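You operate a simulated robot arm through the tools that you are given. There is no shell and no other tool. Be economical: measure what you need, move in short steps, check, and stop when the job is done.

You run a simulated two-armed robot. Do the job below in one go: nothing can be reset, and whatever is moved stays where it is left.

Task
Take the purple sample box on the red cabinet top and put it away on the long grey table top. Push the fourth red cabinet drawer from the top shut. Put one of the mask wads from the red cabinet top on top of the white covers canister. Take the folded green masks and leave it on the white slip. Open the bottom blue drawer, take the purple-label bag and leave it inside floor, then shut the drawer. Press the right zero button two times. Shut the middle lint drawer. Fetch the white cone and stand it on the top of the back brown cartons. Stack the L white size block from the top of the front belt on top of the M white size block. Open the sealer table drawer, take the white sachet on the top of the front belt and put it away in the inside of the sealer table drawer and shut the drawer again. The order is free. Set down upright: white cone.

The check looks at the end state, three seconds after you hand in, the way a careful person would. Anything else that was tipped, shoved, dropped, spilled or broken makes it a failure. A push-on lid holds only when it is set on centred and level and pressed home; a screw cap is set on level and turned clockwise until tight.

Robot
Two 6-joint arms with two-finger grippers on one trunk, on a base that drives. Base frame: it is fixed to the floor where the robot stands at the start and does not move with it; the origin is under the middle of the robot, x ahead of it, y to its left, z up. Lengths are in m, angles in rad, forces in N, time in s.
The left shoulder is at the start at [0.07, 0.148, 1.402], the right one opposite. With the tool pointing down near the work surface each hand reaches from about 0.14 to 0.44 m from the robot's upright axis, wherever it stands, measured 20 degrees to its own side. Places, roughly: bottom blue drawer [-4.7, -1.9, 0.5]; bottom blue drawer floor [-4.7, -2, 0.4]; covers canister [0.75, 0.5, 1]; folded green masks (11x5x2 cm) [-6.3, -1.9, 0.9]; fourth red cabinet drawer [0.4, 0.2, 0.3]; inside of the sealer table drawer [-6.8, -2.1, 0.7]; long grey table top [-4.1, -2.2, 0.8]; mask wad (6x5x4 cm) [0.6, 0, 1]; mask wad (7x5x4 cm) [0.8, 0.2, 1]; middle lint drawer [-6.2, 1, 0.5]; purple sample box [0.75, 0.25, 1]; purple-label bag [-5.75, -1.75, 0.75]; right zero button [-4.7, -1.9, 0.9]; sealer table drawer [-6.8, -1.9, 0.7]; top of the back brown cartons [-6.8, 1.9, 0.5]; white cone (7x7x15 cm) [-6.3, 3.2, 0.9]; white sachet [-3.75, 1.75, 0.75]; white size block [-3.75, 1.25, 0.75]; white slip [-7, -2.5, 0.75]. Payload 2.45 kg a hand.
Tool frame (each hand has its own): the origin (TCP) lies between the finger pads and is the grasp point; the fingertips stand 0.03 m ahead of it; z points along the fingers, y is the line along which they close. The gripper opens to 0.106 m. The gripper's body begins 0.079 m behind the TCP.
Orientation is told as [roll, pitch, yaw] about the base's x, y, z axes, in that order, counted from this pose: with the fingers straight down and closing along the base's y, the tool's x points along the base's -x, its y along +y and its z along -z.

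Tools
- The arms move only by the tool arm_command. It takes "left_steps", "right_steps" or both (then of equal length, played together; a hand with none holds still); each is text: rows parted by semicolons, each of 7 numbers parted by spaces: the finger opening in m, from 0 to 0.106, then the shift along the base's x, y, z in m, then the turn, a rotation vector about the base's x, y, z in degrees. In form: fingers dx dy dz ax ay az; .... A call has 1 to 20 rows; each row shifts and turns the commanded pose from where the row before left it. Each row takes 0.2 s and may step no farther than 0.05 m and 0.15 rad from the row before; otherwise, or with a gripper value out of range, the whole call is refused. Where a pose cannot be reached the arm comes as near as it can. A force on the tool above 40 N (or 10 N above the force at the start of the call, whichever is more), or a blocked arm, ends the call early, and 0.2 s more pass. Each finger travels about 0.072 m/s and halts on what it meets, pressing with about 31 N; the grip force reading is that of the motor and also rises with nothing between the fingers. The clock runs only during rows and for 0.2 s after the last one: add rows that do not move to give the fingers time. It gives the time, the measured TCP pose, the force on the tool (base axes), the opening and the grip force at its end, in the units of the frame above (readings bear some noise), with the torque about the TCP (base axes, N m) and any sound that the robot's microphone picked up.
- Cameras (640 x 400 px; columns grow to the right, rows downward): "scene" is now at [0.0947, 0.0285, 1.6078]; the picture's right is [0.38, -0.92, 0.00], its down [-0.78, -0.32, -0.54] and it looks along [0.50, 0.20, -0.84] (base axes); focal length 258 px, centre (320, 200). "left" rides on the left gripper at [0.076, 0.002, -0.106] in its tool frame; the picture's right is [-0.02, 1.00, 0.00], its down [-0.78, -0.02, -0.62] and it looks along [-0.62, -0.01, 0.78] (tool axes); focal length 247 px, centre (320, 200). "right" rides on the right gripper at [0.076, -0.002, -0.106] in its tool frame; the picture's right is [0.02, 1.00, 0.00], its down [-0.78, 0.02, -0.62] and it looks along [-0.62, 0.01, 0.78] (tool axes); focal length 247 px, centre (320, 200). There is no depth. A picture from a camera that has moved, and an enlarged one, comes with that camera's place and axes in the base frame and with its lens. The place of the scene camera against the robot may be out by one fixed shift of up to 0.025 m in any direction.
- capture(camera): a new picture of that camera. The clock stands still meanwhile.
- lift_body(by): slides the trunk up (or, below 0, down) by that many m; the arms and the scene camera ride with it, the base frame stays. It gives what a move gives, with no picture.
- base_move(legs): drives the robot by 1 to 6 legs, each [ahead, left, turn to the left] in m, m and rad, along the robot's own axes; the way and the turn of a leg run together, so that a leg with both is an arc; at most 1.5 m and 3.142 rad a leg. The arms and the cameras ride along, it lands a little off, and it stops where it bumps. It gives what a move gives.
- head_to(pan, tilt): turns the head with the scene camera to pan (to the left, within 1.501 rad either way) and tilt (down, from -0.506 to 1.204), counted from straight ahead of the robot. It gives what a move gives.
- zoom(camera, box): a new picture of the part [left, top, right, bottom] of that camera's present view, enlarged. The clock stands still meanwhile.
- hand_in(): hands the job in; it is judged then, once.

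Work in short steps. Places have to be worked out from the pictures, the camera data and where the tool is seen: move nearer, look again, correct. Check each grasp and each placing, and mend what went wrong. You have 535 turns and 316 pictures in all, those below and enlarged ones among them. Open the grippers and draw the arms clear of the work before you hand the job in, unless the task says otherwise; then end with one line.

The tools are called after ">>>" as a command line: name --argument value ..., lists and objects as JSON in quotes. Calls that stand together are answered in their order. arm_command: Moves the arms, as the interface text tells. Its arguments: {"type":"object","properties":{"left_steps":{"type":"string"},"right_steps":{"type":"string"}},"required":[]} The other tools are called the same way: lift_body (by) slides the trunk up or down; base_move (legs) drives the base; head_to (pan, tilt) turns the head that bears the scene camera; capture (camera) takes a picture; zoom (camera, box) takes an enlarged picture of a part of a camera's view; hand_in () hands the job in.

At the start:

```text
t: 0.0
left_tcp_pos: [0.4132, 0.3963, 1.2693]
left_orientation: [0.0, 0.0, 0.0]
left_wrist_force: [0.1, 1.1, 0.3]
left_wrist_torque: [-0.02, 0.02, 0.01]
left_opening: 0.1061
left_finger_force: 0.0
right_tcp_pos: [0.5979, -0.0836, 1.0007]
right_orientation: [0.0, 0.001, -0.002]
right_wrist_force: [0.3, -0.4, 0.0]
right_wrist_torque: [0.03, -0.01, 0.03]
right_opening: 0.106
right_finger_force: 0.0
trunk travel left (down, up): [-0.875, 0.065]
robot x, y, heading: [-0.0026, 0.0, 0.0]
head pan, tilt: [0.391, 1.004]
```

scene: 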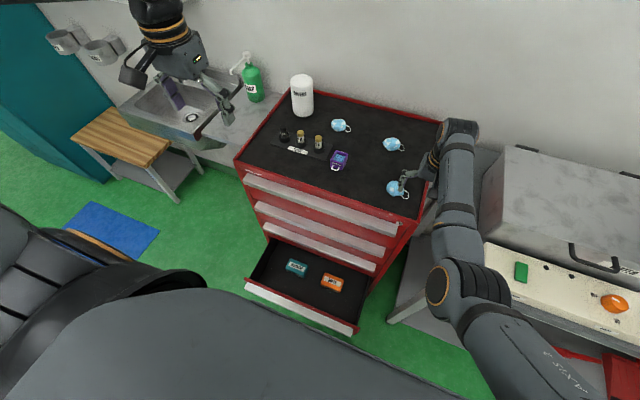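
right: 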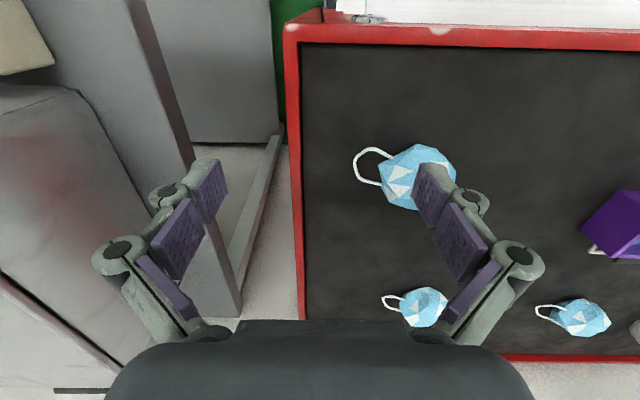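
left: 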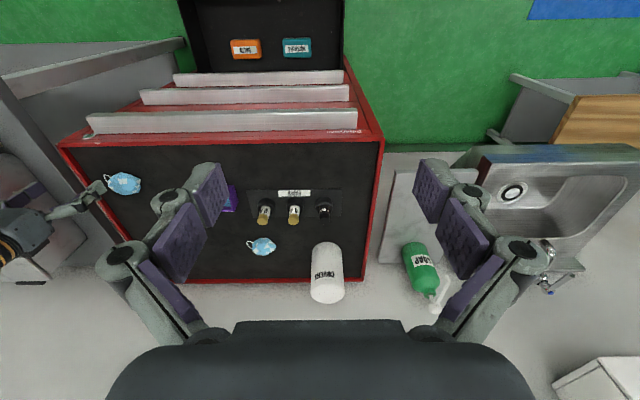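

The nearest mask wad appears about (0.64,-0.01). I move the right hand above it, slightly raised, and look again.

>>> arm_command --right_steps "0.106 0 0 0.04 0 0 0; 0.106 0.02 0.035 0.02 0 0 0; 0.106 0.02 0.04 0 0 0 0; 0.106 0 0 0 0 0 0"

>>> capture --camera "right"

>>> head_to --pan 0.2 --tilt 0.8

>>> capture --camera "scene"

```text
t: 1.0
left_tcp_pos: [0.4127, 0.3952, 1.2698]
left_orientation: [0.0, 0.0, 0.001]
left_wrist_force: [-0.6, -0.6, -0.5]
left_wrist_torque: [-0.01, -0.03, 0.02]
left_opening: 0.106
left_finger_force: 0.0
right_tcp_pos: [0.6365, -0.0108, 1.0613]
right_orientation: [0.001, -0.002, 0.0]
right_wrist_force: [-0.3, 0.5, 0.0]
right_wrist_torque: [0.05, 0.01, -0.01]
right_opening: 0.106
right_finger_force: 0.1
trunk travel left (down, up): [-0.875, 0.065]
robot x, y, heading: [-0.0014, 0.0002, 0.0]
head pan, tilt: [0.391, 1.004]
```

```text
312 pictures are left
camera right: at [0.5612, -0.0113, 1.167], right [-0.02, 1.0, 0.0], down [0.78, 0.02, 0.62], along [0.62, 0.01, -0.78], focal length 247 px, centre (320, 200)
```

right: 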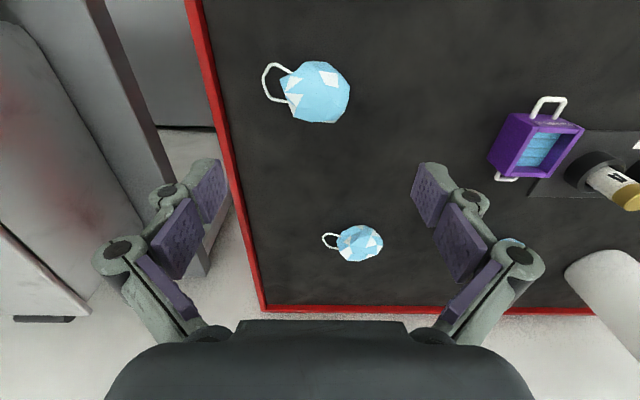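

```text
t: 1.7
left_tcp_pos: [0.412, 0.3952, 1.2697]
left_orientation: [0.0, 0.001, -0.002]
left_wrist_force: [-0.6, 0.3, 0.5]
left_wrist_torque: [0.03, 0.0, 0.05]
left_opening: 0.1059
left_finger_force: 0.1
right_tcp_pos: [0.6365, -0.0104, 1.0605]
right_orientation: [0.002, 0.001, -0.001]
right_wrist_force: [-0.5, -0.4, 0.5]
right_wrist_torque: [-0.02, 0.0, 0.01]
right_opening: 0.106
right_finger_force: 0.1
trunk travel left (down, up): [-0.875, 0.065]
robot x, y, heading: [-0.0016, -0.0023, 0.001]
head pan, tilt: [0.201, 0.799]
```

```text
311 pictures are left
camera scene: at [0.109, 0.0175, 1.6232], right [0.2, -0.98, 0.0], down [-0.7, -0.14, -0.7], along [0.68, 0.14, -0.72], focal length 258 px, centre (320, 200)
```

scene: 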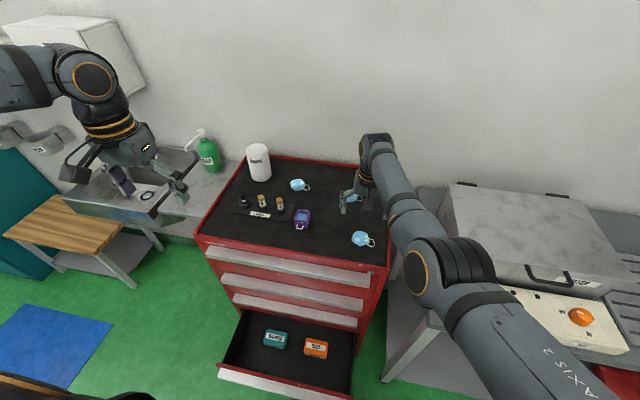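

Triangulating puts the wad at about (0.616,-0.015), surface about z=0.94. I turn the right hand by 90° so that the loop stays outside the fingers and centre over it.

>>> arm_command --right_steps "0.106 -0.02 -0.004 0 0 0 8.2; 0.106 0 0 0 0 0 8.2; 0.106 0 0 0 0 0 8.2; 0.106 0 0 0 0 0 8.2; 0.106 0 0 0 0 0 8.2; 0.106 0 0 0 0 0 8.2; 0.106 0 0 0 0 0 8.2; 0.106 0 0 0 0 0 8.2; 0.106 0 0 0 0 0 8.2; 0.106 0 0 0 0 0 8.2; 0.106 0 0 0 0 0 8; 0.106 0 0 0 0 0 0"

>>> capture --camera "right"

```text
t: 4.3
left_tcp_pos: [0.4131, 0.3958, 1.2702]
left_orientation: [0.0, 0.0, -0.001]
left_wrist_force: [-0.2, 0.1, -0.3]
left_wrist_torque: [0.02, -0.01, -0.01]
left_opening: 0.106
left_finger_force: 0.0
right_tcp_pos: [0.6181, -0.0135, 1.0594]
right_orientation: [0.0, 0.001, 1.572]
right_wrist_force: [-0.3, -0.2, 0.7]
right_wrist_torque: [0.02, 0.0, 0.0]
right_opening: 0.1061
right_finger_force: 0.1
trunk travel left (down, up): [-0.875, 0.065]
robot x, y, heading: [0.0004, 0.0007, -0.001]
head pan, tilt: [0.201, 0.799]
```

```text
310 pictures are left
camera right: at [0.6199, -0.0887, 1.1662], right [-1.0, -0.02, 0.0], down [-0.02, 0.78, 0.62], along [-0.01, 0.62, -0.78], focal length 247 px, centre (320, 200)
```

right: 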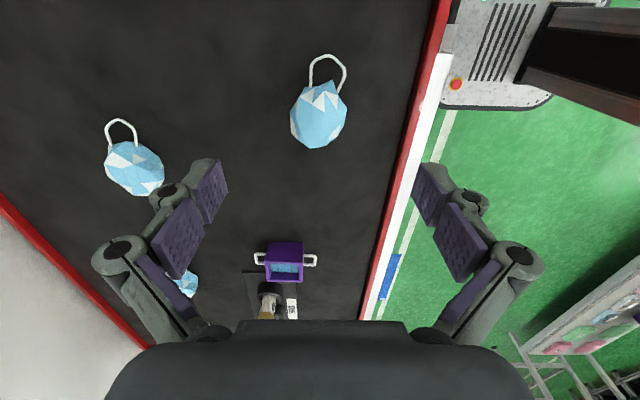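

The wad is centred under the fingers at (0.621,-0.016); descend and grasp.

>>> arm_command --right_steps "0.106 0.002 -0.002 -0.04 0 0 0; 0.106 0 0 -0.03 0 0 0; 0.106 0 0 -0.013 0 0 0; 0.106 0 0 0 0 0 0; 0.03 0 0 0 0 0 0; 0.03 0 0 0 0 0 0; 0.03 0 0 0 0 0 0; 0.03 0 0 0 0 0 0"

>>> capture --camera "right"

```text
t: 6.1
left_tcp_pos: [0.4118, 0.3962, 1.27]
left_orientation: [0.0, -0.001, 0.002]
left_wrist_force: [-0.5, 0.4, 0.4]
left_wrist_torque: [0.01, 0.02, -0.02]
left_opening: 0.1061
left_finger_force: 0.1
right_tcp_pos: [0.6187, -0.0151, 0.9769]
right_orientation: [0.0, -0.002, 1.57]
right_wrist_force: [0.0, -0.8, 0.2]
right_wrist_torque: [0.04, 0.0, -0.01]
right_opening: 0.0436
right_finger_force: 31.5
trunk travel left (down, up): [-0.875, 0.065]
robot x, y, heading: [0.002, 0.0012, 0.007]
head pan, tilt: [0.201, 0.799]
```

```text
309 pictures are left
camera right: at [0.6216, -0.0904, 1.083], right [-1.0, -0.02, 0.0], down [-0.02, 0.78, 0.62], along [-0.01, 0.62, -0.78], focal length 247 px, centre (320, 200)
```

right: 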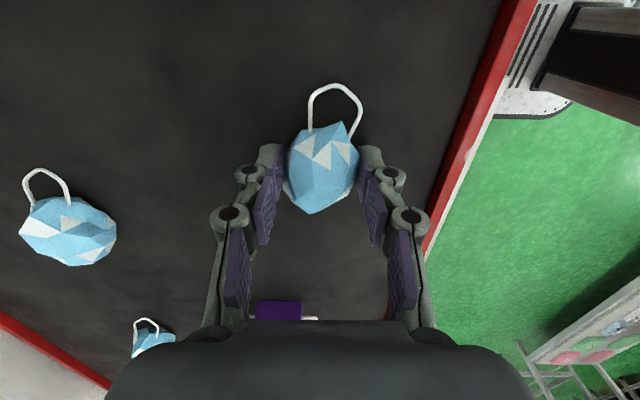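

Grip holds at 0.044. I lift the wad well above the canister top and drive sideways left so the right hand can reach it.

>>> arm_command --right_steps "0.03 0 0 0.05 0 0 0; 0.03 0 0 0.05 0 0 0; 0.03 0 0 0.05 0 0 0; 0.03 0 0 0.05 0 0 0; 0.03 0 0 0.05 0 0 0; 0.03 0 0 0 0 0 0"

>>> base_move --legs '[[0, 0.4, 0]]'

>>> capture --camera "right"

>>> capture --camera "scene"

```text
t: 7.5
left_tcp_pos: [0.4135, 0.395, 1.2696]
left_orientation: [0.0, 0.002, 0.0]
left_wrist_force: [-0.6, 0.8, 0.5]
left_wrist_torque: [0.02, 0.02, -0.03]
left_opening: 0.1057
left_finger_force: 0.0
right_tcp_pos: [0.6283, -0.0123, 1.2241]
right_orientation: [0.002, 0.0, 1.57]
right_wrist_force: [0.5, -0.3, -1.2]
right_wrist_torque: [0.0, -0.01, -0.03]
right_opening: 0.0433
right_finger_force: 31.0
right hand out of reach, approached as far as the arm can: row 5
trunk travel left (down, up): [-0.875, 0.065]
robot x, y, heading: [-0.0021, 0.0005, 0.001]
head pan, tilt: [0.201, 0.799]
```

```text
t: 10.0
left_tcp_pos: [0.4132, 0.7925, 1.2709]
left_orientation: [0.003, 0.001, -0.002]
left_wrist_force: [-0.5, -0.4, -0.6]
left_wrist_torque: [0.03, 0.03, 0.01]
left_opening: 0.106
left_finger_force: 0.0
right_tcp_pos: [0.6272, 0.3834, 1.2237]
right_orientation: [-0.001, -0.002, 1.569]
right_wrist_force: [-0.8, -0.5, 0.6]
right_wrist_torque: [0.03, 0.0, 0.0]
right_opening: 0.0425
right_finger_force: 31.4
trunk travel left (down, up): [-0.875, 0.065]
robot x, y, heading: [0.0006, 0.4004, -0.002]
head pan, tilt: [0.201, 0.799]
```

```text
308 pictures are left
camera right: at [0.63, 0.308, 1.3298], right [-1.0, -0.02, 0.0], down [-0.02, 0.78, 0.62], along [-0.01, 0.62, -0.78], focal length 247 px, centre (320, 200)
```

right: 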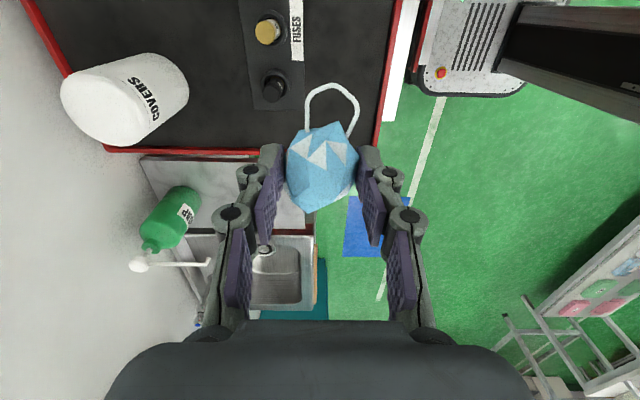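

```text
307 pictures are left
camera scene: at [0.1099, 0.4143, 1.6232], right [0.2, -0.98, 0.0], down [-0.7, -0.14, -0.7], along [0.68, 0.14, -0.72], focal length 258 px, centre (320, 200)
```

scene: 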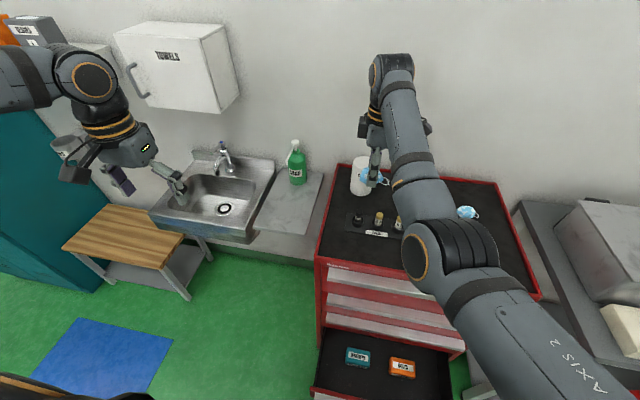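

The canister lies at about (0.83,0.385), too far while the drawer is open. I'll back off first and close the drawer with the left hand while holding the wad.

>>> base_move --legs '[[-0.5, 0, 0], [0, -0.4, 0]]'

>>> lift_body --by -0.5

>>> head_to --pan 0.0 --tilt 0.6

>>> capture --camera "scene"

>>> capture --camera "left"

```text
t: 15.1
left_tcp_pos: [-0.0853, 0.3919, 1.2688]
left_orientation: [-0.001, 0.0, -0.006]
left_wrist_force: [-0.6, -0.2, -0.4]
left_wrist_torque: [-0.03, -0.02, 0.01]
left_opening: 0.1062
left_finger_force: 0.0
right_tcp_pos: [0.128, -0.0176, 1.2231]
right_orientation: [0.0, 0.001, 1.565]
right_wrist_force: [0.5, 0.6, -0.5]
right_wrist_torque: [-0.08, -0.01, -0.01]
right_opening: 0.0418
right_finger_force: 30.9
trunk travel left (down, up): [-0.875, 0.065]
robot x, y, heading: [-0.5028, -0.0005, -0.004]
head pan, tilt: [0.201, 0.799]
```

```text
refused: -0.5 is not a number from -0.4 to 0.4
```

```text
t: 15.8
left_tcp_pos: [-0.0839, 0.3904, 1.2701]
left_orientation: [0.001, -0.001, -0.007]
left_wrist_force: [-0.2, 0.6, 0.3]
left_wrist_torque: [-0.01, 0.02, -0.03]
left_opening: 0.1062
left_finger_force: 0.0
right_tcp_pos: [0.1269, -0.0193, 1.2227]
right_orientation: [0.0, 0.001, 1.567]
right_wrist_force: [0.3, 0.4, 0.7]
right_wrist_torque: [0.01, 0.03, 0.0]
right_opening: 0.0416
right_finger_force: 30.7
trunk travel left (down, up): [-0.875, 0.065]
robot x, y, heading: [-0.5023, -0.0052, -0.001]
head pan, tilt: [0.0, 0.6]
```

```text
306 pictures are left
camera scene: at [-0.3814, -0.0023, 1.64], right [0.0, -1.0, 0.0], down [-0.57, 0.0, -0.82], along [0.82, 0.0, -0.57], focal length 258 px, centre (320, 200)
```

scene: 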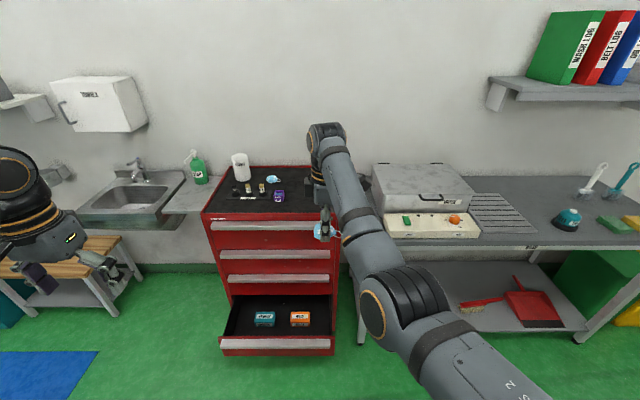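

```text
305 pictures are left
camera left: at [-0.1626, 0.393, 1.3763], right [0.03, 1.0, 0.0], down [0.78, -0.02, 0.62], along [0.62, -0.02, -0.78], focal length 247 px, centre (320, 200)
```

left: 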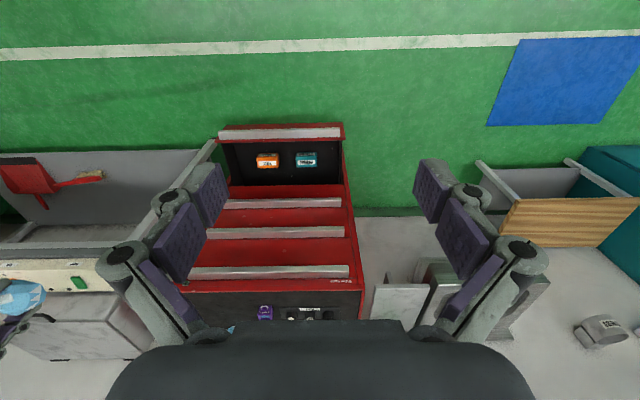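

The drawer front handle is at about (0.26,0.21,0.36). I retract the right hand with the wad, lower the trunk, and turn the left hand to point forward for pushing.

>>> arm_command --right_steps "0.03 -0.045 -0.02 0 0 0 0; 0.03 -0.045 -0.02 0 0 0 0; 0.03 -0.045 -0.02 0 0 0 0; 0.03 -0.045 -0.02 0 0 0 0; 0.03 -0.045 -0.02 0 0 0 0; 0.03 -0.045 -0.02 0 0 0 0; 0.03 0 0 0 0 0 0; 0.03 0 0 0 0 0 0; 0.03 0 0 0 0 0 0; 0.03 0 0 0 0 0 0; 0.03 0 0 0 0 0 0; 0.03 0 0 0 0 0 0" --left_steps "0.0 0 -0.02 0 0 -8.2 0; 0.0 0 -0.02 0 0 -8.2 0; 0.0 0 -0.02 0 0 -8.2 0; 0 0 -0.02 0 0 -8.2 0; 0 0 -0.02 0 0 -8.2 0; 0 0 -0.02 0 0 -8.2 0; 0 0 0 0 0 -8.2 0; 0 0 0 0 0 -8.2 0; 0 0 0 0 0 -8.2 0; 0 0 0 0 0 -8.2 0; 0 0 0 0 0 -8 0; 0 0 0 0 0 0 0"

>>> lift_body --by -0.4

>>> lift_body --by -0.4

>>> capture --camera "scene"

```text
t: 18.4
left_tcp_pos: [0.0192, 0.2391, 1.2711]
left_orientation: [1.499, -1.564, -1.499]
left_wrist_force: [0.6, -0.3, -0.7]
left_wrist_torque: [-0.01, 0.04, -0.02]
left_opening: 0.0
left_finger_force: 28.6
left hand out of reach, approached as far as the arm can: row 2, 3, 4, 5, 6, 7, 8, 9
right_tcp_pos: [0.0922, -0.0673, 1.1272]
right_orientation: [-0.009, 0.018, 1.544]
right_wrist_force: [-0.6, 0.4, 0.2]
right_wrist_torque: [0.0, 0.0, 0.01]
right_opening: 0.0413
right_finger_force: 30.6
right hand out of reach, approached as far as the arm can: row 1, 2, 3, 4, 5, 6
trunk travel left (down, up): [-0.875, 0.065]
robot x, y, heading: [-0.5001, -0.0054, -0.007]
head pan, tilt: [0.0, 0.6]
```

```text
t: 22.2
left_tcp_pos: [0.018, 0.2401, 0.8727]
left_orientation: [1.483, -1.567, -1.485]
left_wrist_force: [0.5, 0.3, 0.2]
left_wrist_torque: [-0.04, 0.01, 0.04]
left_opening: 0.0001
left_finger_force: 28.4
right_tcp_pos: [0.091, -0.0697, 0.726]
right_orientation: [-0.006, 0.021, 1.545]
right_wrist_force: [-0.1, -0.3, -0.3]
right_wrist_torque: [0.01, 0.02, 0.0]
right_opening: 0.041
right_finger_force: 30.8
trunk travel left (down, up): [-0.475, 0.465]
robot x, y, heading: [-0.4993, -0.0033, -0.005]
head pan, tilt: [0.0, 0.6]
```

```text
t: 26.1
left_tcp_pos: [0.0179, 0.2396, 0.4696]
left_orientation: [1.477, -1.565, -1.476]
left_wrist_force: [0.7, 0.2, -0.1]
left_wrist_torque: [0.0, -0.05, -0.01]
left_opening: 0.0
left_finger_force: 28.6
right_tcp_pos: [0.0895, -0.0683, 0.3252]
right_orientation: [-0.007, 0.021, 1.544]
right_wrist_force: [1.2, 0.7, 0.3]
right_wrist_torque: [0.02, 0.01, 0.01]
right_opening: 0.0408
right_finger_force: 31.1
trunk travel left (down, up): [-0.075, 0.865]
robot x, y, heading: [-0.4996, -0.004, -0.01]
head pan, tilt: [0.0, 0.6]
```

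```text
304 pictures are left
camera scene: at [-0.3816, -0.0023, 0.8401], right [-0.01, -1.0, 0.0], down [-0.57, 0.0, -0.82], along [0.82, 0.0, -0.57], focal length 258 px, centre (320, 200)
```

scene: 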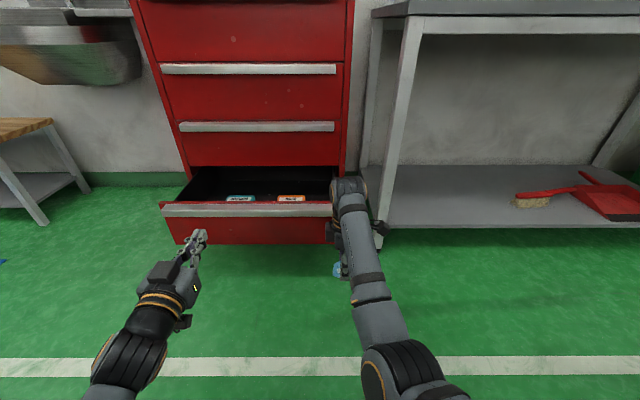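

Left hand points forward. I move the right hand further to the right, up, away from the drawer, and lower the left to z≈0.29.

>>> arm_command --right_steps "0.03 0 -0.05 0.03 0 0 0; 0.03 0 -0.05 0.03 0 0 0; 0.03 0 -0.05 0.03 0 0 0; 0.03 0 -0.04 0 0 0 0; 0.03 0 0 0 0 0 0" --left_steps "0 0 -0.01 -0.045 0 0 0; 0 0 -0.01 -0.045 0 0 0; 0 0 0 -0.045 0 0 0; 0 0 0 -0.045 0 0 0; 0 0 0 0 0 0 0"

>>> capture --camera "scene"

```text
refused: row 1 steps farther than a row can; nothing moved
```

```text
303 pictures are left
camera scene: at [-0.3816, -0.0023, 0.8401], right [-0.01, -1.0, 0.0], down [-0.57, 0.0, -0.82], along [0.82, 0.0, -0.57], focal length 258 px, centre (320, 200)
```

scene: 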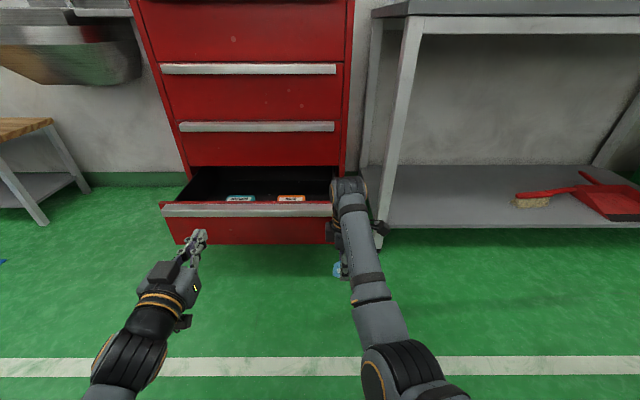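

The step was slightly too long; I repeat with shorter rows.

>>> arm_command --right_steps "0.03 0 -0.04 0.025 0 0 0; 0.03 0 -0.04 0.025 0 0 0; 0.03 0 -0.04 0.025 0 0 0; 0.03 0 -0.04 0 0 0 0; 0.03 0 0 0 0 0 0" --left_steps "0 0 -0.01 -0.045 0 0 0; 0 0 -0.01 -0.045 0 0 0; 0 0 0 -0.045 0 0 0; 0 0 0 -0.045 0 0 0; 0 0 0 0 0 0 0"

>>> base_move --legs '[[0.1, 0, 0]]'

>>> capture --camera "scene"

```text
t: 27.3
left_tcp_pos: [0.0169, 0.2188, 0.298]
left_orientation: [1.511, -1.565, -1.509]
left_wrist_force: [-0.9, -0.4, 0.4]
left_wrist_torque: [0.01, -0.01, -0.01]
left_opening: 0.0001
left_finger_force: 29.3
left hand out of reach, approached as far as the arm can: row 4
right_tcp_pos: [0.1405, -0.1996, 0.3651]
right_orientation: [-0.001, -0.001, 1.566]
right_wrist_force: [0.1, 0.1, -0.2]
right_wrist_torque: [-0.03, -0.01, -0.01]
right_opening: 0.0406
right_finger_force: 31.0
right hand out of reach, approached as far as the arm can: row 1, 2, 3
trunk travel left (down, up): [-0.075, 0.865]
robot x, y, heading: [-0.5024, -0.0019, -0.008]
head pan, tilt: [0.0, 0.6]
```

```text
t: 28.4
left_tcp_pos: [0.1174, 0.2184, 0.298]
left_orientation: [1.586, -1.565, -1.584]
left_wrist_force: [-0.4, 0.6, 0.5]
left_wrist_torque: [-0.04, -0.02, 0.02]
left_opening: 0.0
left_finger_force: 28.5
right_tcp_pos: [0.2422, -0.199, 0.3654]
right_orientation: [-0.003, 0.001, 1.565]
right_wrist_force: [0.4, 0.0, -0.2]
right_wrist_torque: [-0.02, 0.02, 0.01]
right_opening: 0.0409
right_finger_force: 30.5
trunk travel left (down, up): [-0.075, 0.865]
robot x, y, heading: [-0.4001, -0.0061, -0.006]
head pan, tilt: [0.0, 0.6]
```

```text
302 pictures are left
camera scene: at [-0.2817, -0.003, 0.84], right [-0.01, -1.0, 0.0], down [-0.57, 0.0, -0.82], along [0.82, 0.0, -0.57], focal length 258 px, centre (320, 200)
```

scene: 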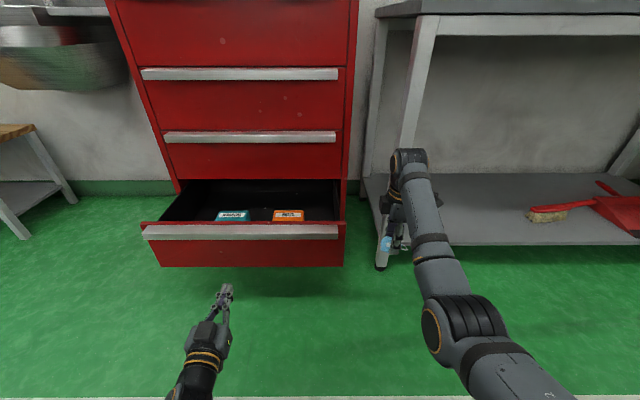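

The steel table lies ahead of the right hand, so I pull the right hand back, and start the left push.

>>> arm_command --right_steps "0.03 -0.045 0 0 0 0 0; 0.03 -0.045 0 0 0 0 0; 0.03 -0.045 0 0 0 0 0; 0.03 -0.045 0 0 0 0 0; 0.03 0 0 0 0 0 0" --left_steps "0 0.025 0 0 0 0 0; 0 0.025 0 0 0 0 0; 0 0.025 0 0 0 0 0; 0 0.02 0 0 0 0 0; 0 0 0 0 0 0 0"

>>> capture --camera "scene"

```text
t: 29.6
left_tcp_pos: [0.213, 0.2189, 0.3029]
left_orientation: [2.007, -1.561, -2.006]
left_wrist_force: [-0.3, -0.6, -0.2]
left_wrist_torque: [0.0, 0.0, -0.01]
left_opening: 0.0
left_finger_force: 28.1
right_tcp_pos: [0.1687, -0.191, 0.2731]
right_orientation: [-0.006, -0.002, 1.566]
right_wrist_force: [-0.9, 0.4, 0.5]
right_wrist_torque: [-0.02, 0.01, 0.0]
right_opening: 0.0412
right_finger_force: 31.4
right hand out of reach, approached as far as the arm can: row 1, 2, 3, 4
trunk travel left (down, up): [-0.075, 0.865]
robot x, y, heading: [-0.4019, -0.0029, -0.005]
head pan, tilt: [0.0, 0.6]
```

```text
301 pictures are left
camera scene: at [-0.2845, -0.0049, 0.8413], right [-0.01, -1.0, 0.0], down [-0.56, 0.01, -0.83], along [0.83, 0.0, -0.56], focal length 258 px, centre (320, 200)
```

scene: 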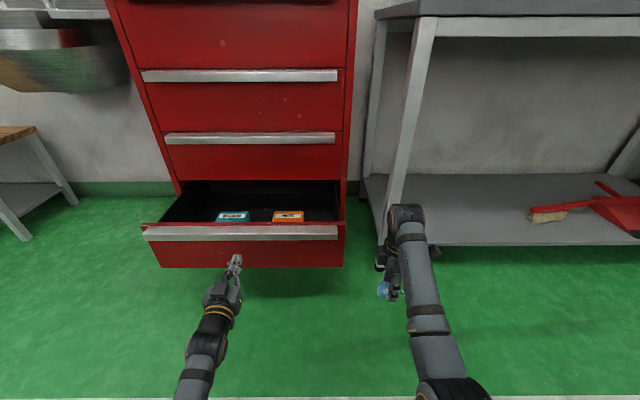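

Fingers are just short of the panel; push forward in small rows.

>>> arm_command --left_steps "0 0.02 0 0 0 0 0; 0 0.02 0 0 0 0 0; 0 0.02 0 0 0 0 0; 0 0.02 0 0 0 0 0; 0 0.02 0 0 0 0 0; 0 0.02 0 0 0 0 0; 0 0.02 0 0 0 0 0; 0 0 0 0 0 0 0"

>>> capture --camera "scene"

```text
t: 31.4
left_tcp_pos: [0.3536, 0.218, 0.2978]
left_orientation: [1.624, -1.566, -1.62]
left_wrist_force: [-0.1, -1.7, -0.9]
left_wrist_torque: [0.0, 0.03, 0.03]
left_opening: 0.0
left_finger_force: 28.6
right_tcp_pos: [0.1685, -0.1903, 0.2707]
right_orientation: [-0.001, 0.0, 1.565]
right_wrist_force: [-0.1, 0.4, 0.4]
right_wrist_torque: [0.02, 0.01, -0.02]
right_opening: 0.04
right_finger_force: 31.1
trunk travel left (down, up): [-0.075, 0.865]
robot x, y, heading: [-0.3998, -0.0058, 0.0]
head pan, tilt: [0.0, 0.6]
```

```text
300 pictures are left
camera scene: at [-0.2815, -0.003, 0.84], right [-0.01, -1.0, 0.0], down [-0.57, 0.0, -0.82], along [0.82, 0.0, -0.57], focal length 258 px, centre (320, 200)
```

scene: 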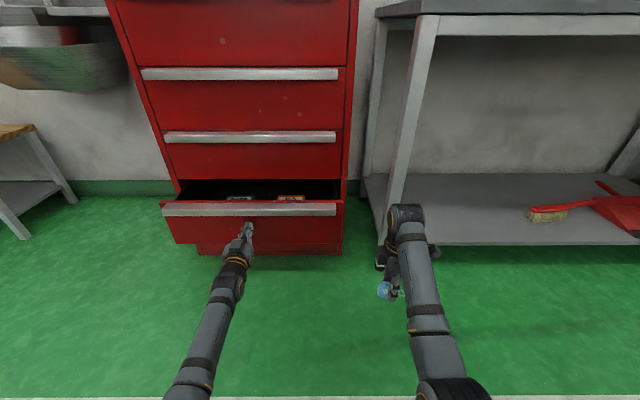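

Drawer slides in easily. Continue pushing.

>>> arm_command --left_steps "0 0.02 0 0 0 0 0; 0 0.02 0 0 0 0 0; 0 0.02 0 0 0 0 0; 0 0.02 0 0 0 0 0; 0 0.02 0 0 0 0 0; 0 0.02 0 0 0 0 0; 0 0 0 0 0 0 0"

>>> capture --camera "scene"

```text
t: 33.0
left_tcp_pos: [0.4364, 0.218, 0.3068]
left_orientation: [1.624, -1.565, -1.621]
left_wrist_force: [-0.1, 0.1, -0.3]
left_wrist_torque: [-0.01, -0.01, -0.02]
left_opening: 0.0001
left_finger_force: 28.7
left hand out of reach, approached as far as the arm can: row 5, 6
right_tcp_pos: [0.1689, -0.19, 0.2715]
right_orientation: [-0.001, 0.001, 1.566]
right_wrist_force: [0.1, 0.0, 0.3]
right_wrist_torque: [-0.01, 0.02, 0.0]
right_opening: 0.04
right_finger_force: 31.0
trunk travel left (down, up): [-0.075, 0.865]
robot x, y, heading: [-0.402, -0.0041, -0.008]
head pan, tilt: [0.0, 0.6]
```

```text
299 pictures are left
camera scene: at [-0.2816, -0.003, 0.84], right [-0.01, -1.0, 0.0], down [-0.57, 0.0, -0.82], along [0.82, 0.0, -0.57], focal length 258 px, centre (320, 200)
```

scene: 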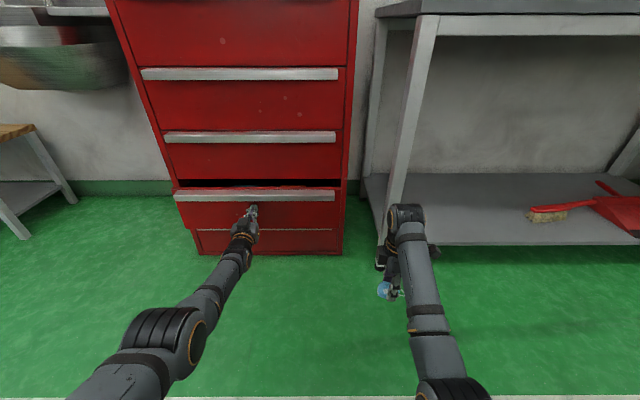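

About 5 cm remain. Pull back a little, drive forward 0.1 and push again until resistance.

>>> arm_command --left_steps "0 -0.045 0 0 0 0 0; 0 -0.045 0 0 0 0 0; 0 -0.045 0 0 0 0 0; 0 0 0 0 0 0 0"

>>> base_move --legs '[[0.1, 0, 0]]'

>>> arm_command --left_steps "0 0.02 0 0 0 0 0; 0 0.02 0 0 0 0 0; 0 0.015 0 0 0 0 0; 0 0.015 0 0 0 0 0; 0 0.015 0 0 0 0 0; 0 0.015 0 0 0 0 0; 0 0.015 0 0 0 0 0; 0 0 0 0 0 0 0"

>>> capture --camera "scene"

```text
t: 34.0
left_tcp_pos: [0.3019, 0.2181, 0.3062]
left_orientation: [1.371, -1.564, -1.37]
left_wrist_force: [-0.5, 0.3, 0.2]
left_wrist_torque: [-0.01, -0.03, 0.03]
left_opening: 0.0002
left_finger_force: 28.5
right_tcp_pos: [0.1684, -0.1901, 0.2722]
right_orientation: [-0.001, 0.0, 1.566]
right_wrist_force: [0.3, 0.3, -0.2]
right_wrist_torque: [0.0, 0.01, -0.03]
right_opening: 0.0401
right_finger_force: 31.1
trunk travel left (down, up): [-0.075, 0.865]
robot x, y, heading: [-0.4032, -0.0075, -0.007]
head pan, tilt: [0.0, 0.6]
```

```text
t: 35.2
left_tcp_pos: [0.404, 0.2178, 0.3062]
left_orientation: [1.556, -1.565, -1.554]
left_wrist_force: [0.9, -0.3, -0.2]
left_wrist_torque: [0.0, 0.0, -0.04]
left_opening: 0.0001
left_finger_force: 28.7
right_tcp_pos: [0.2692, -0.1906, 0.2719]
right_orientation: [-0.002, 0.0, 1.565]
right_wrist_force: [0.3, -0.3, -0.8]
right_wrist_torque: [0.01, 0.02, 0.0]
right_opening: 0.0401
right_finger_force: 30.8
trunk travel left (down, up): [-0.075, 0.865]
robot x, y, heading: [-0.3003, -0.0039, -0.004]
head pan, tilt: [0.0, 0.6]
```

```text
t: 36.6
left_tcp_pos: [0.5025, 0.2161, 0.3065]
left_orientation: [2.588, -1.561, -2.586]
left_wrist_force: [-17.1, -2.1, 6.2]
left_wrist_torque: [0.01, -0.05, -0.05]
left_opening: 0.0058
left_finger_force: 29.0
right_tcp_pos: [0.2675, -0.1897, 0.2724]
right_orientation: [-0.001, -0.001, 1.569]
right_wrist_force: [0.6, 0.7, -0.1]
right_wrist_torque: [0.0, 0.0, 0.02]
right_opening: 0.0401
right_finger_force: 30.6
trunk travel left (down, up): [-0.075, 0.865]
robot x, y, heading: [-0.2979, -0.0055, -0.002]
head pan, tilt: [0.0, 0.6]
stopped in row 7 (left hand): the force on the tool passed its limit at 95 N (the readings are from after the stop); the commanded pose is now the measured one
```

```text
298 pictures are left
camera scene: at [-0.1828, -0.0037, 0.8405], right [0.0, -1.0, 0.0], down [-0.56, 0.0, -0.83], along [0.83, 0.0, -0.56], focal length 258 px, centre (320, 200)
```

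scene: 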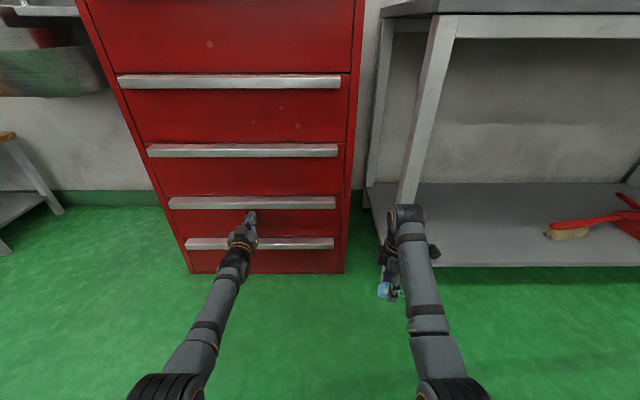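

Drawer is shut. Retract, back off, raise the trunk, and restore the left hand to pointing down.

>>> arm_command --left_steps "0 -0.045 0 0 0 0 0; 0 -0.045 0 0 0 0 0; 0 -0.045 0 0 0 0 0"

>>> base_move --legs '[[-0.3, 0, 0]]'

>>> lift_body --by 0.4

>>> lift_body --by 0.4

>>> arm_command --right_steps "0.03 0.02 0 0.03 0 0 0; 0.03 0.02 0.0 0.03 0 0 0; 0.03 0.02 0.0 0.03 0 0 0; 0.03 0.02 0.02 0 0 0 0; 0.03 0.02 0.02 0 0 0 0; 0.03 0.02 0.02 0 0 0 0; 0.03 0.02 0.02 0 0 0 0; 0.03 0.02 0.02 0 0 0 0; 0.03 0 0 0 0 0 0; 0.03 0 0 0 0 0 0; 0.03 0 0 0 0 0 0; 0.03 0 0 0 0 0 0" --left_steps "0.0 0 0.02 0 0 8.2 0; 0.0 0 0.02 0 0 8.2 0; 0.0 0 0.02 0 0 8.2 0; 0 0 0.02 0 0 8.2 0; 0 0 0.02 0 0 8.2 0; 0 0 0.02 0 0 8.2 0; 0 0 0 0 0 8.2 0; 0 0 0 0 0 8.2 0; 0 0 0 0 0 8.2 0; 0 0 0 0 0 8.2 0; 0 0 0 0 0 8 0; 0 0 0 0 0 0 0"

```text
t: 37.4
left_tcp_pos: [0.3663, 0.2178, 0.305]
left_orientation: [1.945, -1.565, -1.943]
left_wrist_force: [-0.5, 0.3, 0.1]
left_wrist_torque: [-0.03, -0.02, 0.0]
left_opening: 0.0
left_finger_force: 28.5
right_tcp_pos: [0.2695, -0.1908, 0.2718]
right_orientation: [-0.003, 0.001, 1.565]
right_wrist_force: [-0.9, 0.3, 0.7]
right_wrist_torque: [-0.03, 0.02, -0.02]
right_opening: 0.04
right_finger_force: 30.8
trunk travel left (down, up): [-0.075, 0.865]
robot x, y, heading: [-0.2979, -0.0033, -0.004]
head pan, tilt: [0.0, 0.6]
```

```text
t: 39.5
left_tcp_pos: [0.0675, 0.2187, 0.3041]
left_orientation: [1.918, -1.565, -1.916]
left_wrist_force: [-0.3, -0.2, 0.8]
left_wrist_torque: [-0.03, 0.03, -0.01]
left_opening: 0.0001
left_finger_force: 28.8
right_tcp_pos: [-0.0306, -0.1894, 0.2712]
right_orientation: [-0.002, -0.002, 1.567]
right_wrist_force: [0.9, -1.0, 0.4]
right_wrist_torque: [0.05, 0.01, 0.04]
right_opening: 0.0399
right_finger_force: 30.5
trunk travel left (down, up): [-0.075, 0.865]
robot x, y, heading: [-0.5994, -0.0035, -0.005]
head pan, tilt: [0.0, 0.6]
```

```text
t: 43.3
left_tcp_pos: [0.0677, 0.2177, 0.7031]
left_orientation: [1.901, -1.564, -1.9]
left_wrist_force: [0.2, 0.2, -0.4]
left_wrist_torque: [0.01, 0.05, -0.03]
left_opening: 0.0002
left_finger_force: 29.2
right_tcp_pos: [-0.0308, -0.1895, 0.6712]
right_orientation: [-0.002, 0.0, 1.568]
right_wrist_force: [-0.5, -0.3, 0.3]
right_wrist_torque: [0.0, 0.01, 0.0]
right_opening: 0.0402
right_finger_force: 30.9
trunk travel left (down, up): [-0.475, 0.465]
robot x, y, heading: [-0.6006, -0.0033, -0.006]
head pan, tilt: [0.0, 0.6]
```

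```text
t: 47.1
left_tcp_pos: [0.0675, 0.2192, 1.1037]
left_orientation: [1.913, -1.566, -1.911]
left_wrist_force: [-0.6, -0.4, 0.1]
left_wrist_torque: [0.04, 0.02, 0.0]
left_opening: 0.0
left_finger_force: 28.9
right_tcp_pos: [-0.0308, -0.1884, 1.0716]
right_orientation: [-0.003, -0.001, 1.567]
right_wrist_force: [0.1, 0.9, 0.2]
right_wrist_torque: [0.02, 0.0, -0.03]
right_opening: 0.0399
right_finger_force: 30.4
trunk travel left (down, up): [-0.875, 0.065]
robot x, y, heading: [-0.6017, -0.0056, -0.002]
head pan, tilt: [0.0, 0.6]
```

```text
t: 49.8
left_tcp_pos: [0.0671, 0.3384, 1.1037]
left_orientation: [0.004, -0.002, -0.004]
left_wrist_force: [-0.2, 0.0, 0.4]
left_wrist_torque: [-0.01, -0.01, -0.01]
left_opening: 0.0
left_finger_force: 28.3
right_tcp_pos: [0.0807, -0.1124, 1.1559]
right_orientation: [-0.002, 0.0, 1.568]
right_wrist_force: [0.8, 0.4, -0.5]
right_wrist_torque: [-0.01, -0.01, 0.01]
right_opening: 0.0399
right_finger_force: 31.1
right hand out of reach, approached as far as the arm can: row 1, 2, 6, 7, 8
trunk travel left (down, up): [-0.875, 0.065]
robot x, y, heading: [-0.6, -0.0032, -0.003]
head pan, tilt: [0.0, 0.6]
```

Raise the trunk fully and pull the left hand back and up so it clears the sink fittings, then approach the canister.

>>> lift_body --by 0.06

>>> arm_command --left_steps "0 -0.04 0 0.03 0 0 0; 0 -0.04 0 0.03 0 0 0; 0 -0.04 0 0.03 0 0 0; 0 -0.04 0 0.03 0 0 0; 0 -0.04 0 0 0 0 0; 0 -0.04 0 0 0 0 0; 0 -0.04 0 0 0 0 0; 0 0 0 0 0 0 0"

>>> base_move --legs '[[0.0, 0.48, 0], [0.58, 0, 0]]'

>>> capture --camera "right"

>>> capture --camera "scene"

```text
t: 50.8
left_tcp_pos: [0.0673, 0.3381, 1.163]
left_orientation: [0.004, -0.003, -0.006]
left_wrist_force: [0.3, 0.2, -0.8]
left_wrist_torque: [-0.01, 0.02, -0.01]
left_opening: 0.0
left_finger_force: 28.1
right_tcp_pos: [0.082, -0.1136, 1.215]
right_orientation: [-0.001, -0.002, 1.567]
right_wrist_force: [-0.7, -0.3, 0.0]
right_wrist_torque: [0.0, -0.01, 0.0]
right_opening: 0.04
right_finger_force: 30.3
trunk travel left (down, up): [-0.935, 0.005]
robot x, y, heading: [-0.6014, -0.0041, -0.005]
head pan, tilt: [0.0, 0.6]
```

```text
t: 52.5
left_tcp_pos: [-0.0676, 0.3866, 1.154]
left_orientation: [0.002, -0.006, -0.006]
left_wrist_force: [-0.5, 0.1, 0.3]
left_wrist_torque: [0.03, -0.02, 0.02]
left_opening: 0.0
left_finger_force: 28.6
left hand out of reach, approached as far as the arm can: row 2, 3, 4, 5, 6, 7
right_tcp_pos: [0.081, -0.1141, 1.2152]
right_orientation: [-0.003, 0.0, 1.567]
right_wrist_force: [-0.2, -0.8, 0.3]
right_wrist_torque: [-0.02, -0.03, -0.01]
right_opening: 0.04
right_finger_force: 31.4
trunk travel left (down, up): [-0.935, 0.005]
robot x, y, heading: [-0.6029, -0.0019, -0.009]
head pan, tilt: [0.0, 0.6]
```

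```text
t: 58.3
left_tcp_pos: [0.5175, 0.8565, 1.1537]
left_orientation: [0.001, -0.008, -0.011]
left_wrist_force: [-0.3, 0.2, 0.3]
left_wrist_torque: [-0.05, -0.02, 0.0]
left_opening: 0.0
left_finger_force: 28.6
right_tcp_pos: [0.6639, 0.3553, 1.2177]
right_orientation: [-0.003, 0.0, 1.56]
right_wrist_force: [-0.7, -0.2, 0.3]
right_wrist_torque: [0.02, -0.02, 0.01]
right_opening: 0.0398
right_finger_force: 31.2
trunk travel left (down, up): [-0.935, 0.005]
robot x, y, heading: [-0.0171, 0.4719, -0.007]
head pan, tilt: [0.0, 0.6]
```

```text
297 pictures are left
camera right: at [0.6643, 0.2801, 1.3235], right [-1.0, -0.01, 0.0], down [-0.01, 0.78, 0.62], along [-0.01, 0.62, -0.78], focal length 247 px, centre (320, 200)
```

right: 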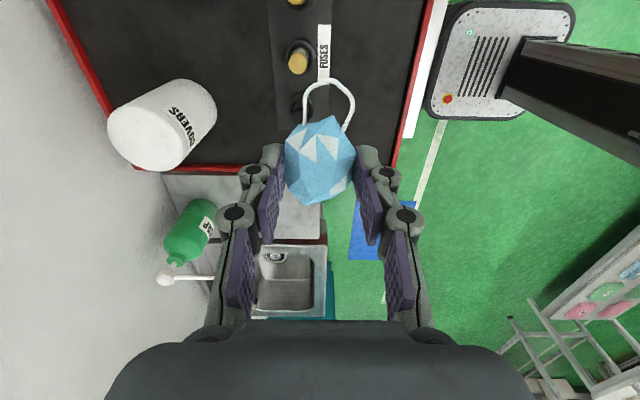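

```text
296 pictures are left
camera scene: at [0.1002, 0.4703, 1.7002], right [-0.01, -1.0, 0.0], down [-0.56, 0.01, -0.83], along [0.83, -0.01, -0.56], focal length 258 px, centre (320, 200)
```

scene: 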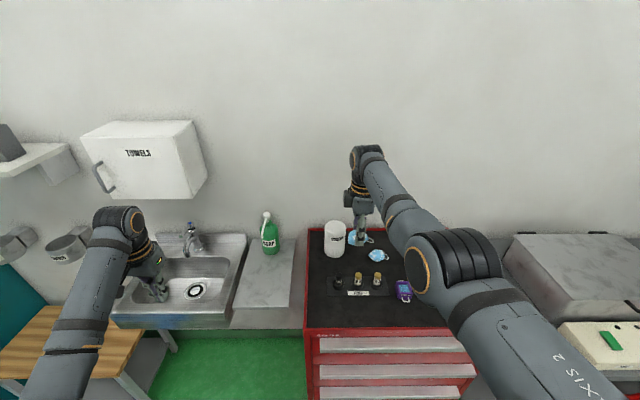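

I zoom on the canister to locate its top face.

>>> zoom --camera "right" --box '[80, 60, 260, 190]'

>>> zoom --camera "scene" --box '[290, 200, 430, 310]'

```text
3.08 times, centred on (170, 125) of right
camera zoom: at [0.6643, 0.2801, 1.3235], right [-1.0, -0.01, 0.0], down [-0.01, 0.78, 0.62], along [-0.01, 0.62, -0.78], focal length 760 px, centre (782, 431)
```

zoom: 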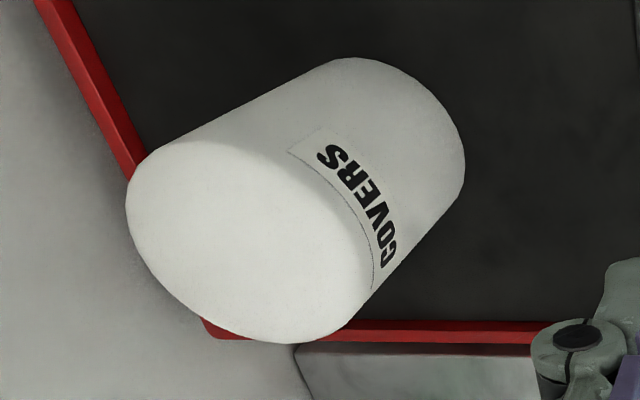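

```text
3.64 times, centred on (360, 255) of scene
camera zoom: at [0.1002, 0.4703, 1.7002], right [-0.01, -1.0, 0.0], down [-0.56, 0.01, -0.83], along [0.83, -0.01, -0.56], focal length 940 px, centre (174, 0)
```

zoom: 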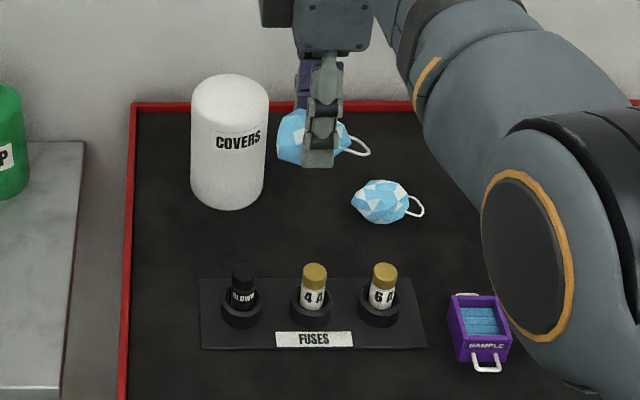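

Canister centre computes to (0.872,0.408), top z≈1.045. Near the wall I prefer the fingers closing along y, so I turn the hand back by 90° and drive ahead.

>>> arm_command --right_steps "0.03 -0.01 0 0 0 0 -8.2; 0.03 -0.01 0 0 0 0 -8.2; 0.03 -0.01 0 0 0 0 -8.2; 0.03 -0.01 0 0 0 0 -8.2; 0.03 0 0 0 0 0 -8.2; 0.03 0 0 0 0 0 -8.2; 0.03 0 0 0 0 0 -8.2; 0.03 0 0 0 0 0 -8.2; 0.03 0 0 0 0 0 -8.2; 0.03 0 0 0 0 0 -8.2; 0.03 0 0 0 0 0 -7.6; 0.03 0 0 0 0 0 0"

>>> base_move --legs '[[0.17, 0, 0.007]]'

>>> capture --camera "right"

```text
t: 60.9
left_tcp_pos: [0.519, 0.8569, 1.1529]
left_orientation: [0.003, -0.005, -0.01]
left_wrist_force: [0.3, -0.4, 0.0]
left_wrist_torque: [0.01, -0.01, -0.01]
left_opening: 0.0
left_finger_force: 28.4
right_tcp_pos: [0.6244, 0.3555, 1.2178]
right_orientation: [-0.002, 0.0, -0.007]
right_wrist_force: [-0.4, -0.3, 0.9]
right_wrist_torque: [0.02, -0.01, 0.02]
right_opening: 0.0402
right_finger_force: 30.6
trunk travel left (down, up): [-0.935, 0.005]
robot x, y, heading: [-0.0148, 0.4663, -0.01]
head pan, tilt: [0.0, 0.6]
```

```text
t: 62.4
left_tcp_pos: [0.6822, 0.8604, 1.1542]
left_orientation: [0.0, -0.01, -0.001]
left_wrist_force: [-1.9, -0.5, -0.2]
left_wrist_torque: [0.0, -0.01, 0.02]
left_opening: 0.0001
left_finger_force: 28.6
right_tcp_pos: [0.792, 0.3602, 1.2184]
right_orientation: [-0.002, -0.003, 0.006]
right_wrist_force: [-0.2, 0.1, 0.5]
right_wrist_torque: [0.02, -0.03, 0.0]
right_opening: 0.0402
right_finger_force: 31.0
trunk travel left (down, up): [-0.935, 0.005]
robot x, y, heading: [0.1546, 0.4684, -0.002]
head pan, tilt: [0.0, 0.6]
```

```text
293 pictures are left
camera right: at [0.716, 0.3588, 1.3244], right [-0.03, 1.0, 0.0], down [0.78, 0.02, 0.62], along [0.62, 0.02, -0.78], focal length 247 px, centre (320, 200)
```

right: 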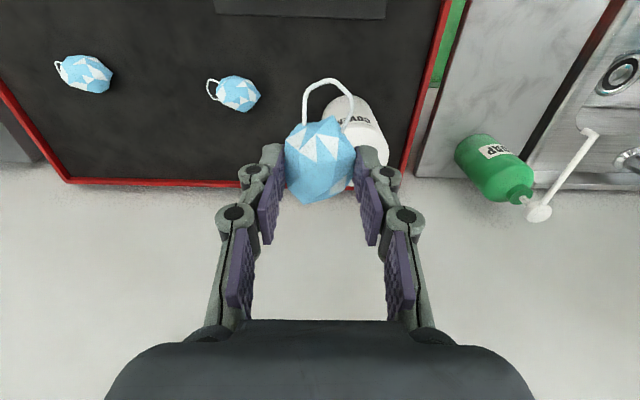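

Canister top sits near (0.872,0.412), and the wad hangs ~1 cm toward -x of the TCP. Move over it, still high.

>>> arm_command --right_steps "0.03 0.03 0.026 0 0 0 0; 0.03 0.03 0.026 -0.01 0 0 0; 0.03 0.028 0 -0.03 0 0 0; 0.03 0 0 -0.03 0 0 0; 0.03 0 0 0 0 0 0"

>>> capture --camera "right"

>>> zoom --camera "scene" --box '[290, 200, 430, 310]'

```text
t: 63.6
left_tcp_pos: [0.6855, 0.8602, 1.1528]
left_orientation: [0.002, -0.006, -0.003]
left_wrist_force: [0.5, 0.5, 0.2]
left_wrist_torque: [-0.01, 0.01, -0.02]
left_opening: 0.0
left_finger_force: 28.7
right_tcp_pos: [0.8236, 0.3875, 1.1683]
right_orientation: [-0.001, -0.001, 0.005]
right_wrist_force: [-0.5, 0.3, 0.7]
right_wrist_torque: [-0.01, -0.05, 0.0]
right_opening: 0.0403
right_finger_force: 31.4
right hand out of reach, approached as far as the arm can: row 2, 3
trunk travel left (down, up): [-0.935, 0.005]
robot x, y, heading: [0.1533, 0.4706, 0.001]
head pan, tilt: [0.0, 0.6]
```

```text
292 pictures are left
camera right: at [0.7492, 0.3867, 1.2741], right [-0.03, 1.0, 0.0], down [0.78, 0.02, 0.62], along [0.62, 0.02, -0.78], focal length 247 px, centre (320, 200)
```

right: 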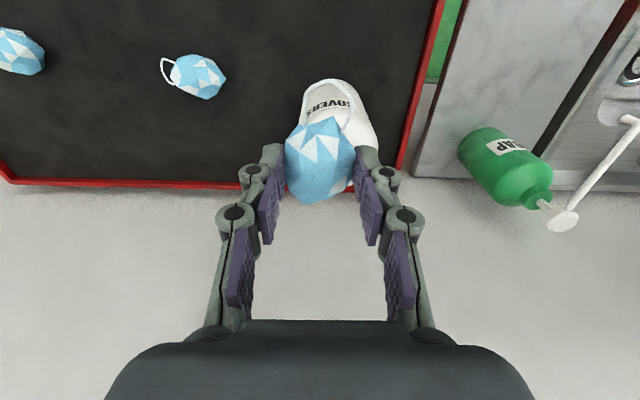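

```text
3.64 times, centred on (360, 255) of scene
camera zoom: at [0.2713, 0.4714, 1.7001], right [0.0, -1.0, 0.0], down [-0.56, 0.0, -0.83], along [0.83, 0.0, -0.56], focal length 940 px, centre (174, 0)
```

zoom: 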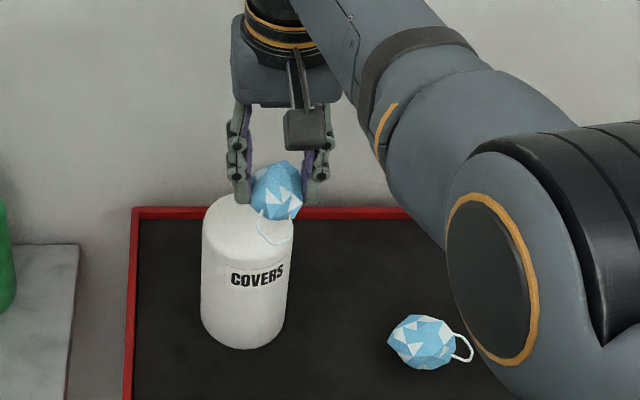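

Reach falls short by ~5 cm in x. I raise the left hand to clear the faucet and drive 5 cm nearer.

>>> arm_command --left_steps "0 -0.02 0 0.04 0 0 0; 0 -0.02 0 0.04 0 0 0; 0 -0.02 0 0.04 0 0 0; 0 0 0 0 0 0 0"

>>> base_move --legs '[[0.05, 0, 0]]'

>>> capture --camera "right"

```text
t: 64.6
left_tcp_pos: [0.6022, 0.8922, 1.2273]
left_orientation: [0.001, -0.008, -0.002]
left_wrist_force: [0.4, -1.1, 0.5]
left_wrist_torque: [0.03, 0.01, 0.01]
left_opening: 0.0
left_finger_force: 28.8
left hand out of reach, approached as far as the arm can: row 1, 2, 3
right_tcp_pos: [0.8271, 0.3865, 1.1667]
right_orientation: [0.001, 0.001, 0.005]
right_wrist_force: [0.4, -0.6, 0.2]
right_wrist_torque: [-0.01, 0.04, -0.03]
right_opening: 0.0398
right_finger_force: 30.9
trunk travel left (down, up): [-0.935, 0.005]
robot x, y, heading: [0.1537, 0.4709, 0.001]
head pan, tilt: [0.0, 0.6]
```

```text
t: 65.5
left_tcp_pos: [0.6392, 0.8933, 1.2307]
left_orientation: [-0.001, -0.019, -0.001]
left_wrist_force: [-1.2, -1.3, 0.2]
left_wrist_torque: [0.02, -0.09, 0.01]
left_opening: 0.0
left_finger_force: 28.4
right_tcp_pos: [0.8663, 0.3882, 1.1734]
right_orientation: [-0.002, -0.009, 0.006]
right_wrist_force: [-1.2, 0.3, 0.1]
right_wrist_torque: [0.02, -0.08, -0.02]
right_opening: 0.0396
right_finger_force: 31.1
trunk travel left (down, up): [-0.935, 0.005]
robot x, y, heading: [0.2054, 0.4716, 0.001]
head pan, tilt: [0.0, 0.6]
```

```text
290 pictures are left
camera right: at [0.789, 0.3868, 1.2795], right [-0.03, 1.0, 0.0], down [0.78, 0.02, 0.63], along [0.63, 0.02, -0.78], focal length 247 px, centre (320, 200)
```

right: 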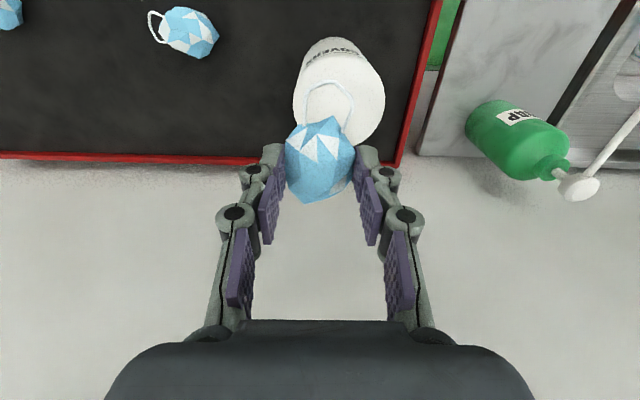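

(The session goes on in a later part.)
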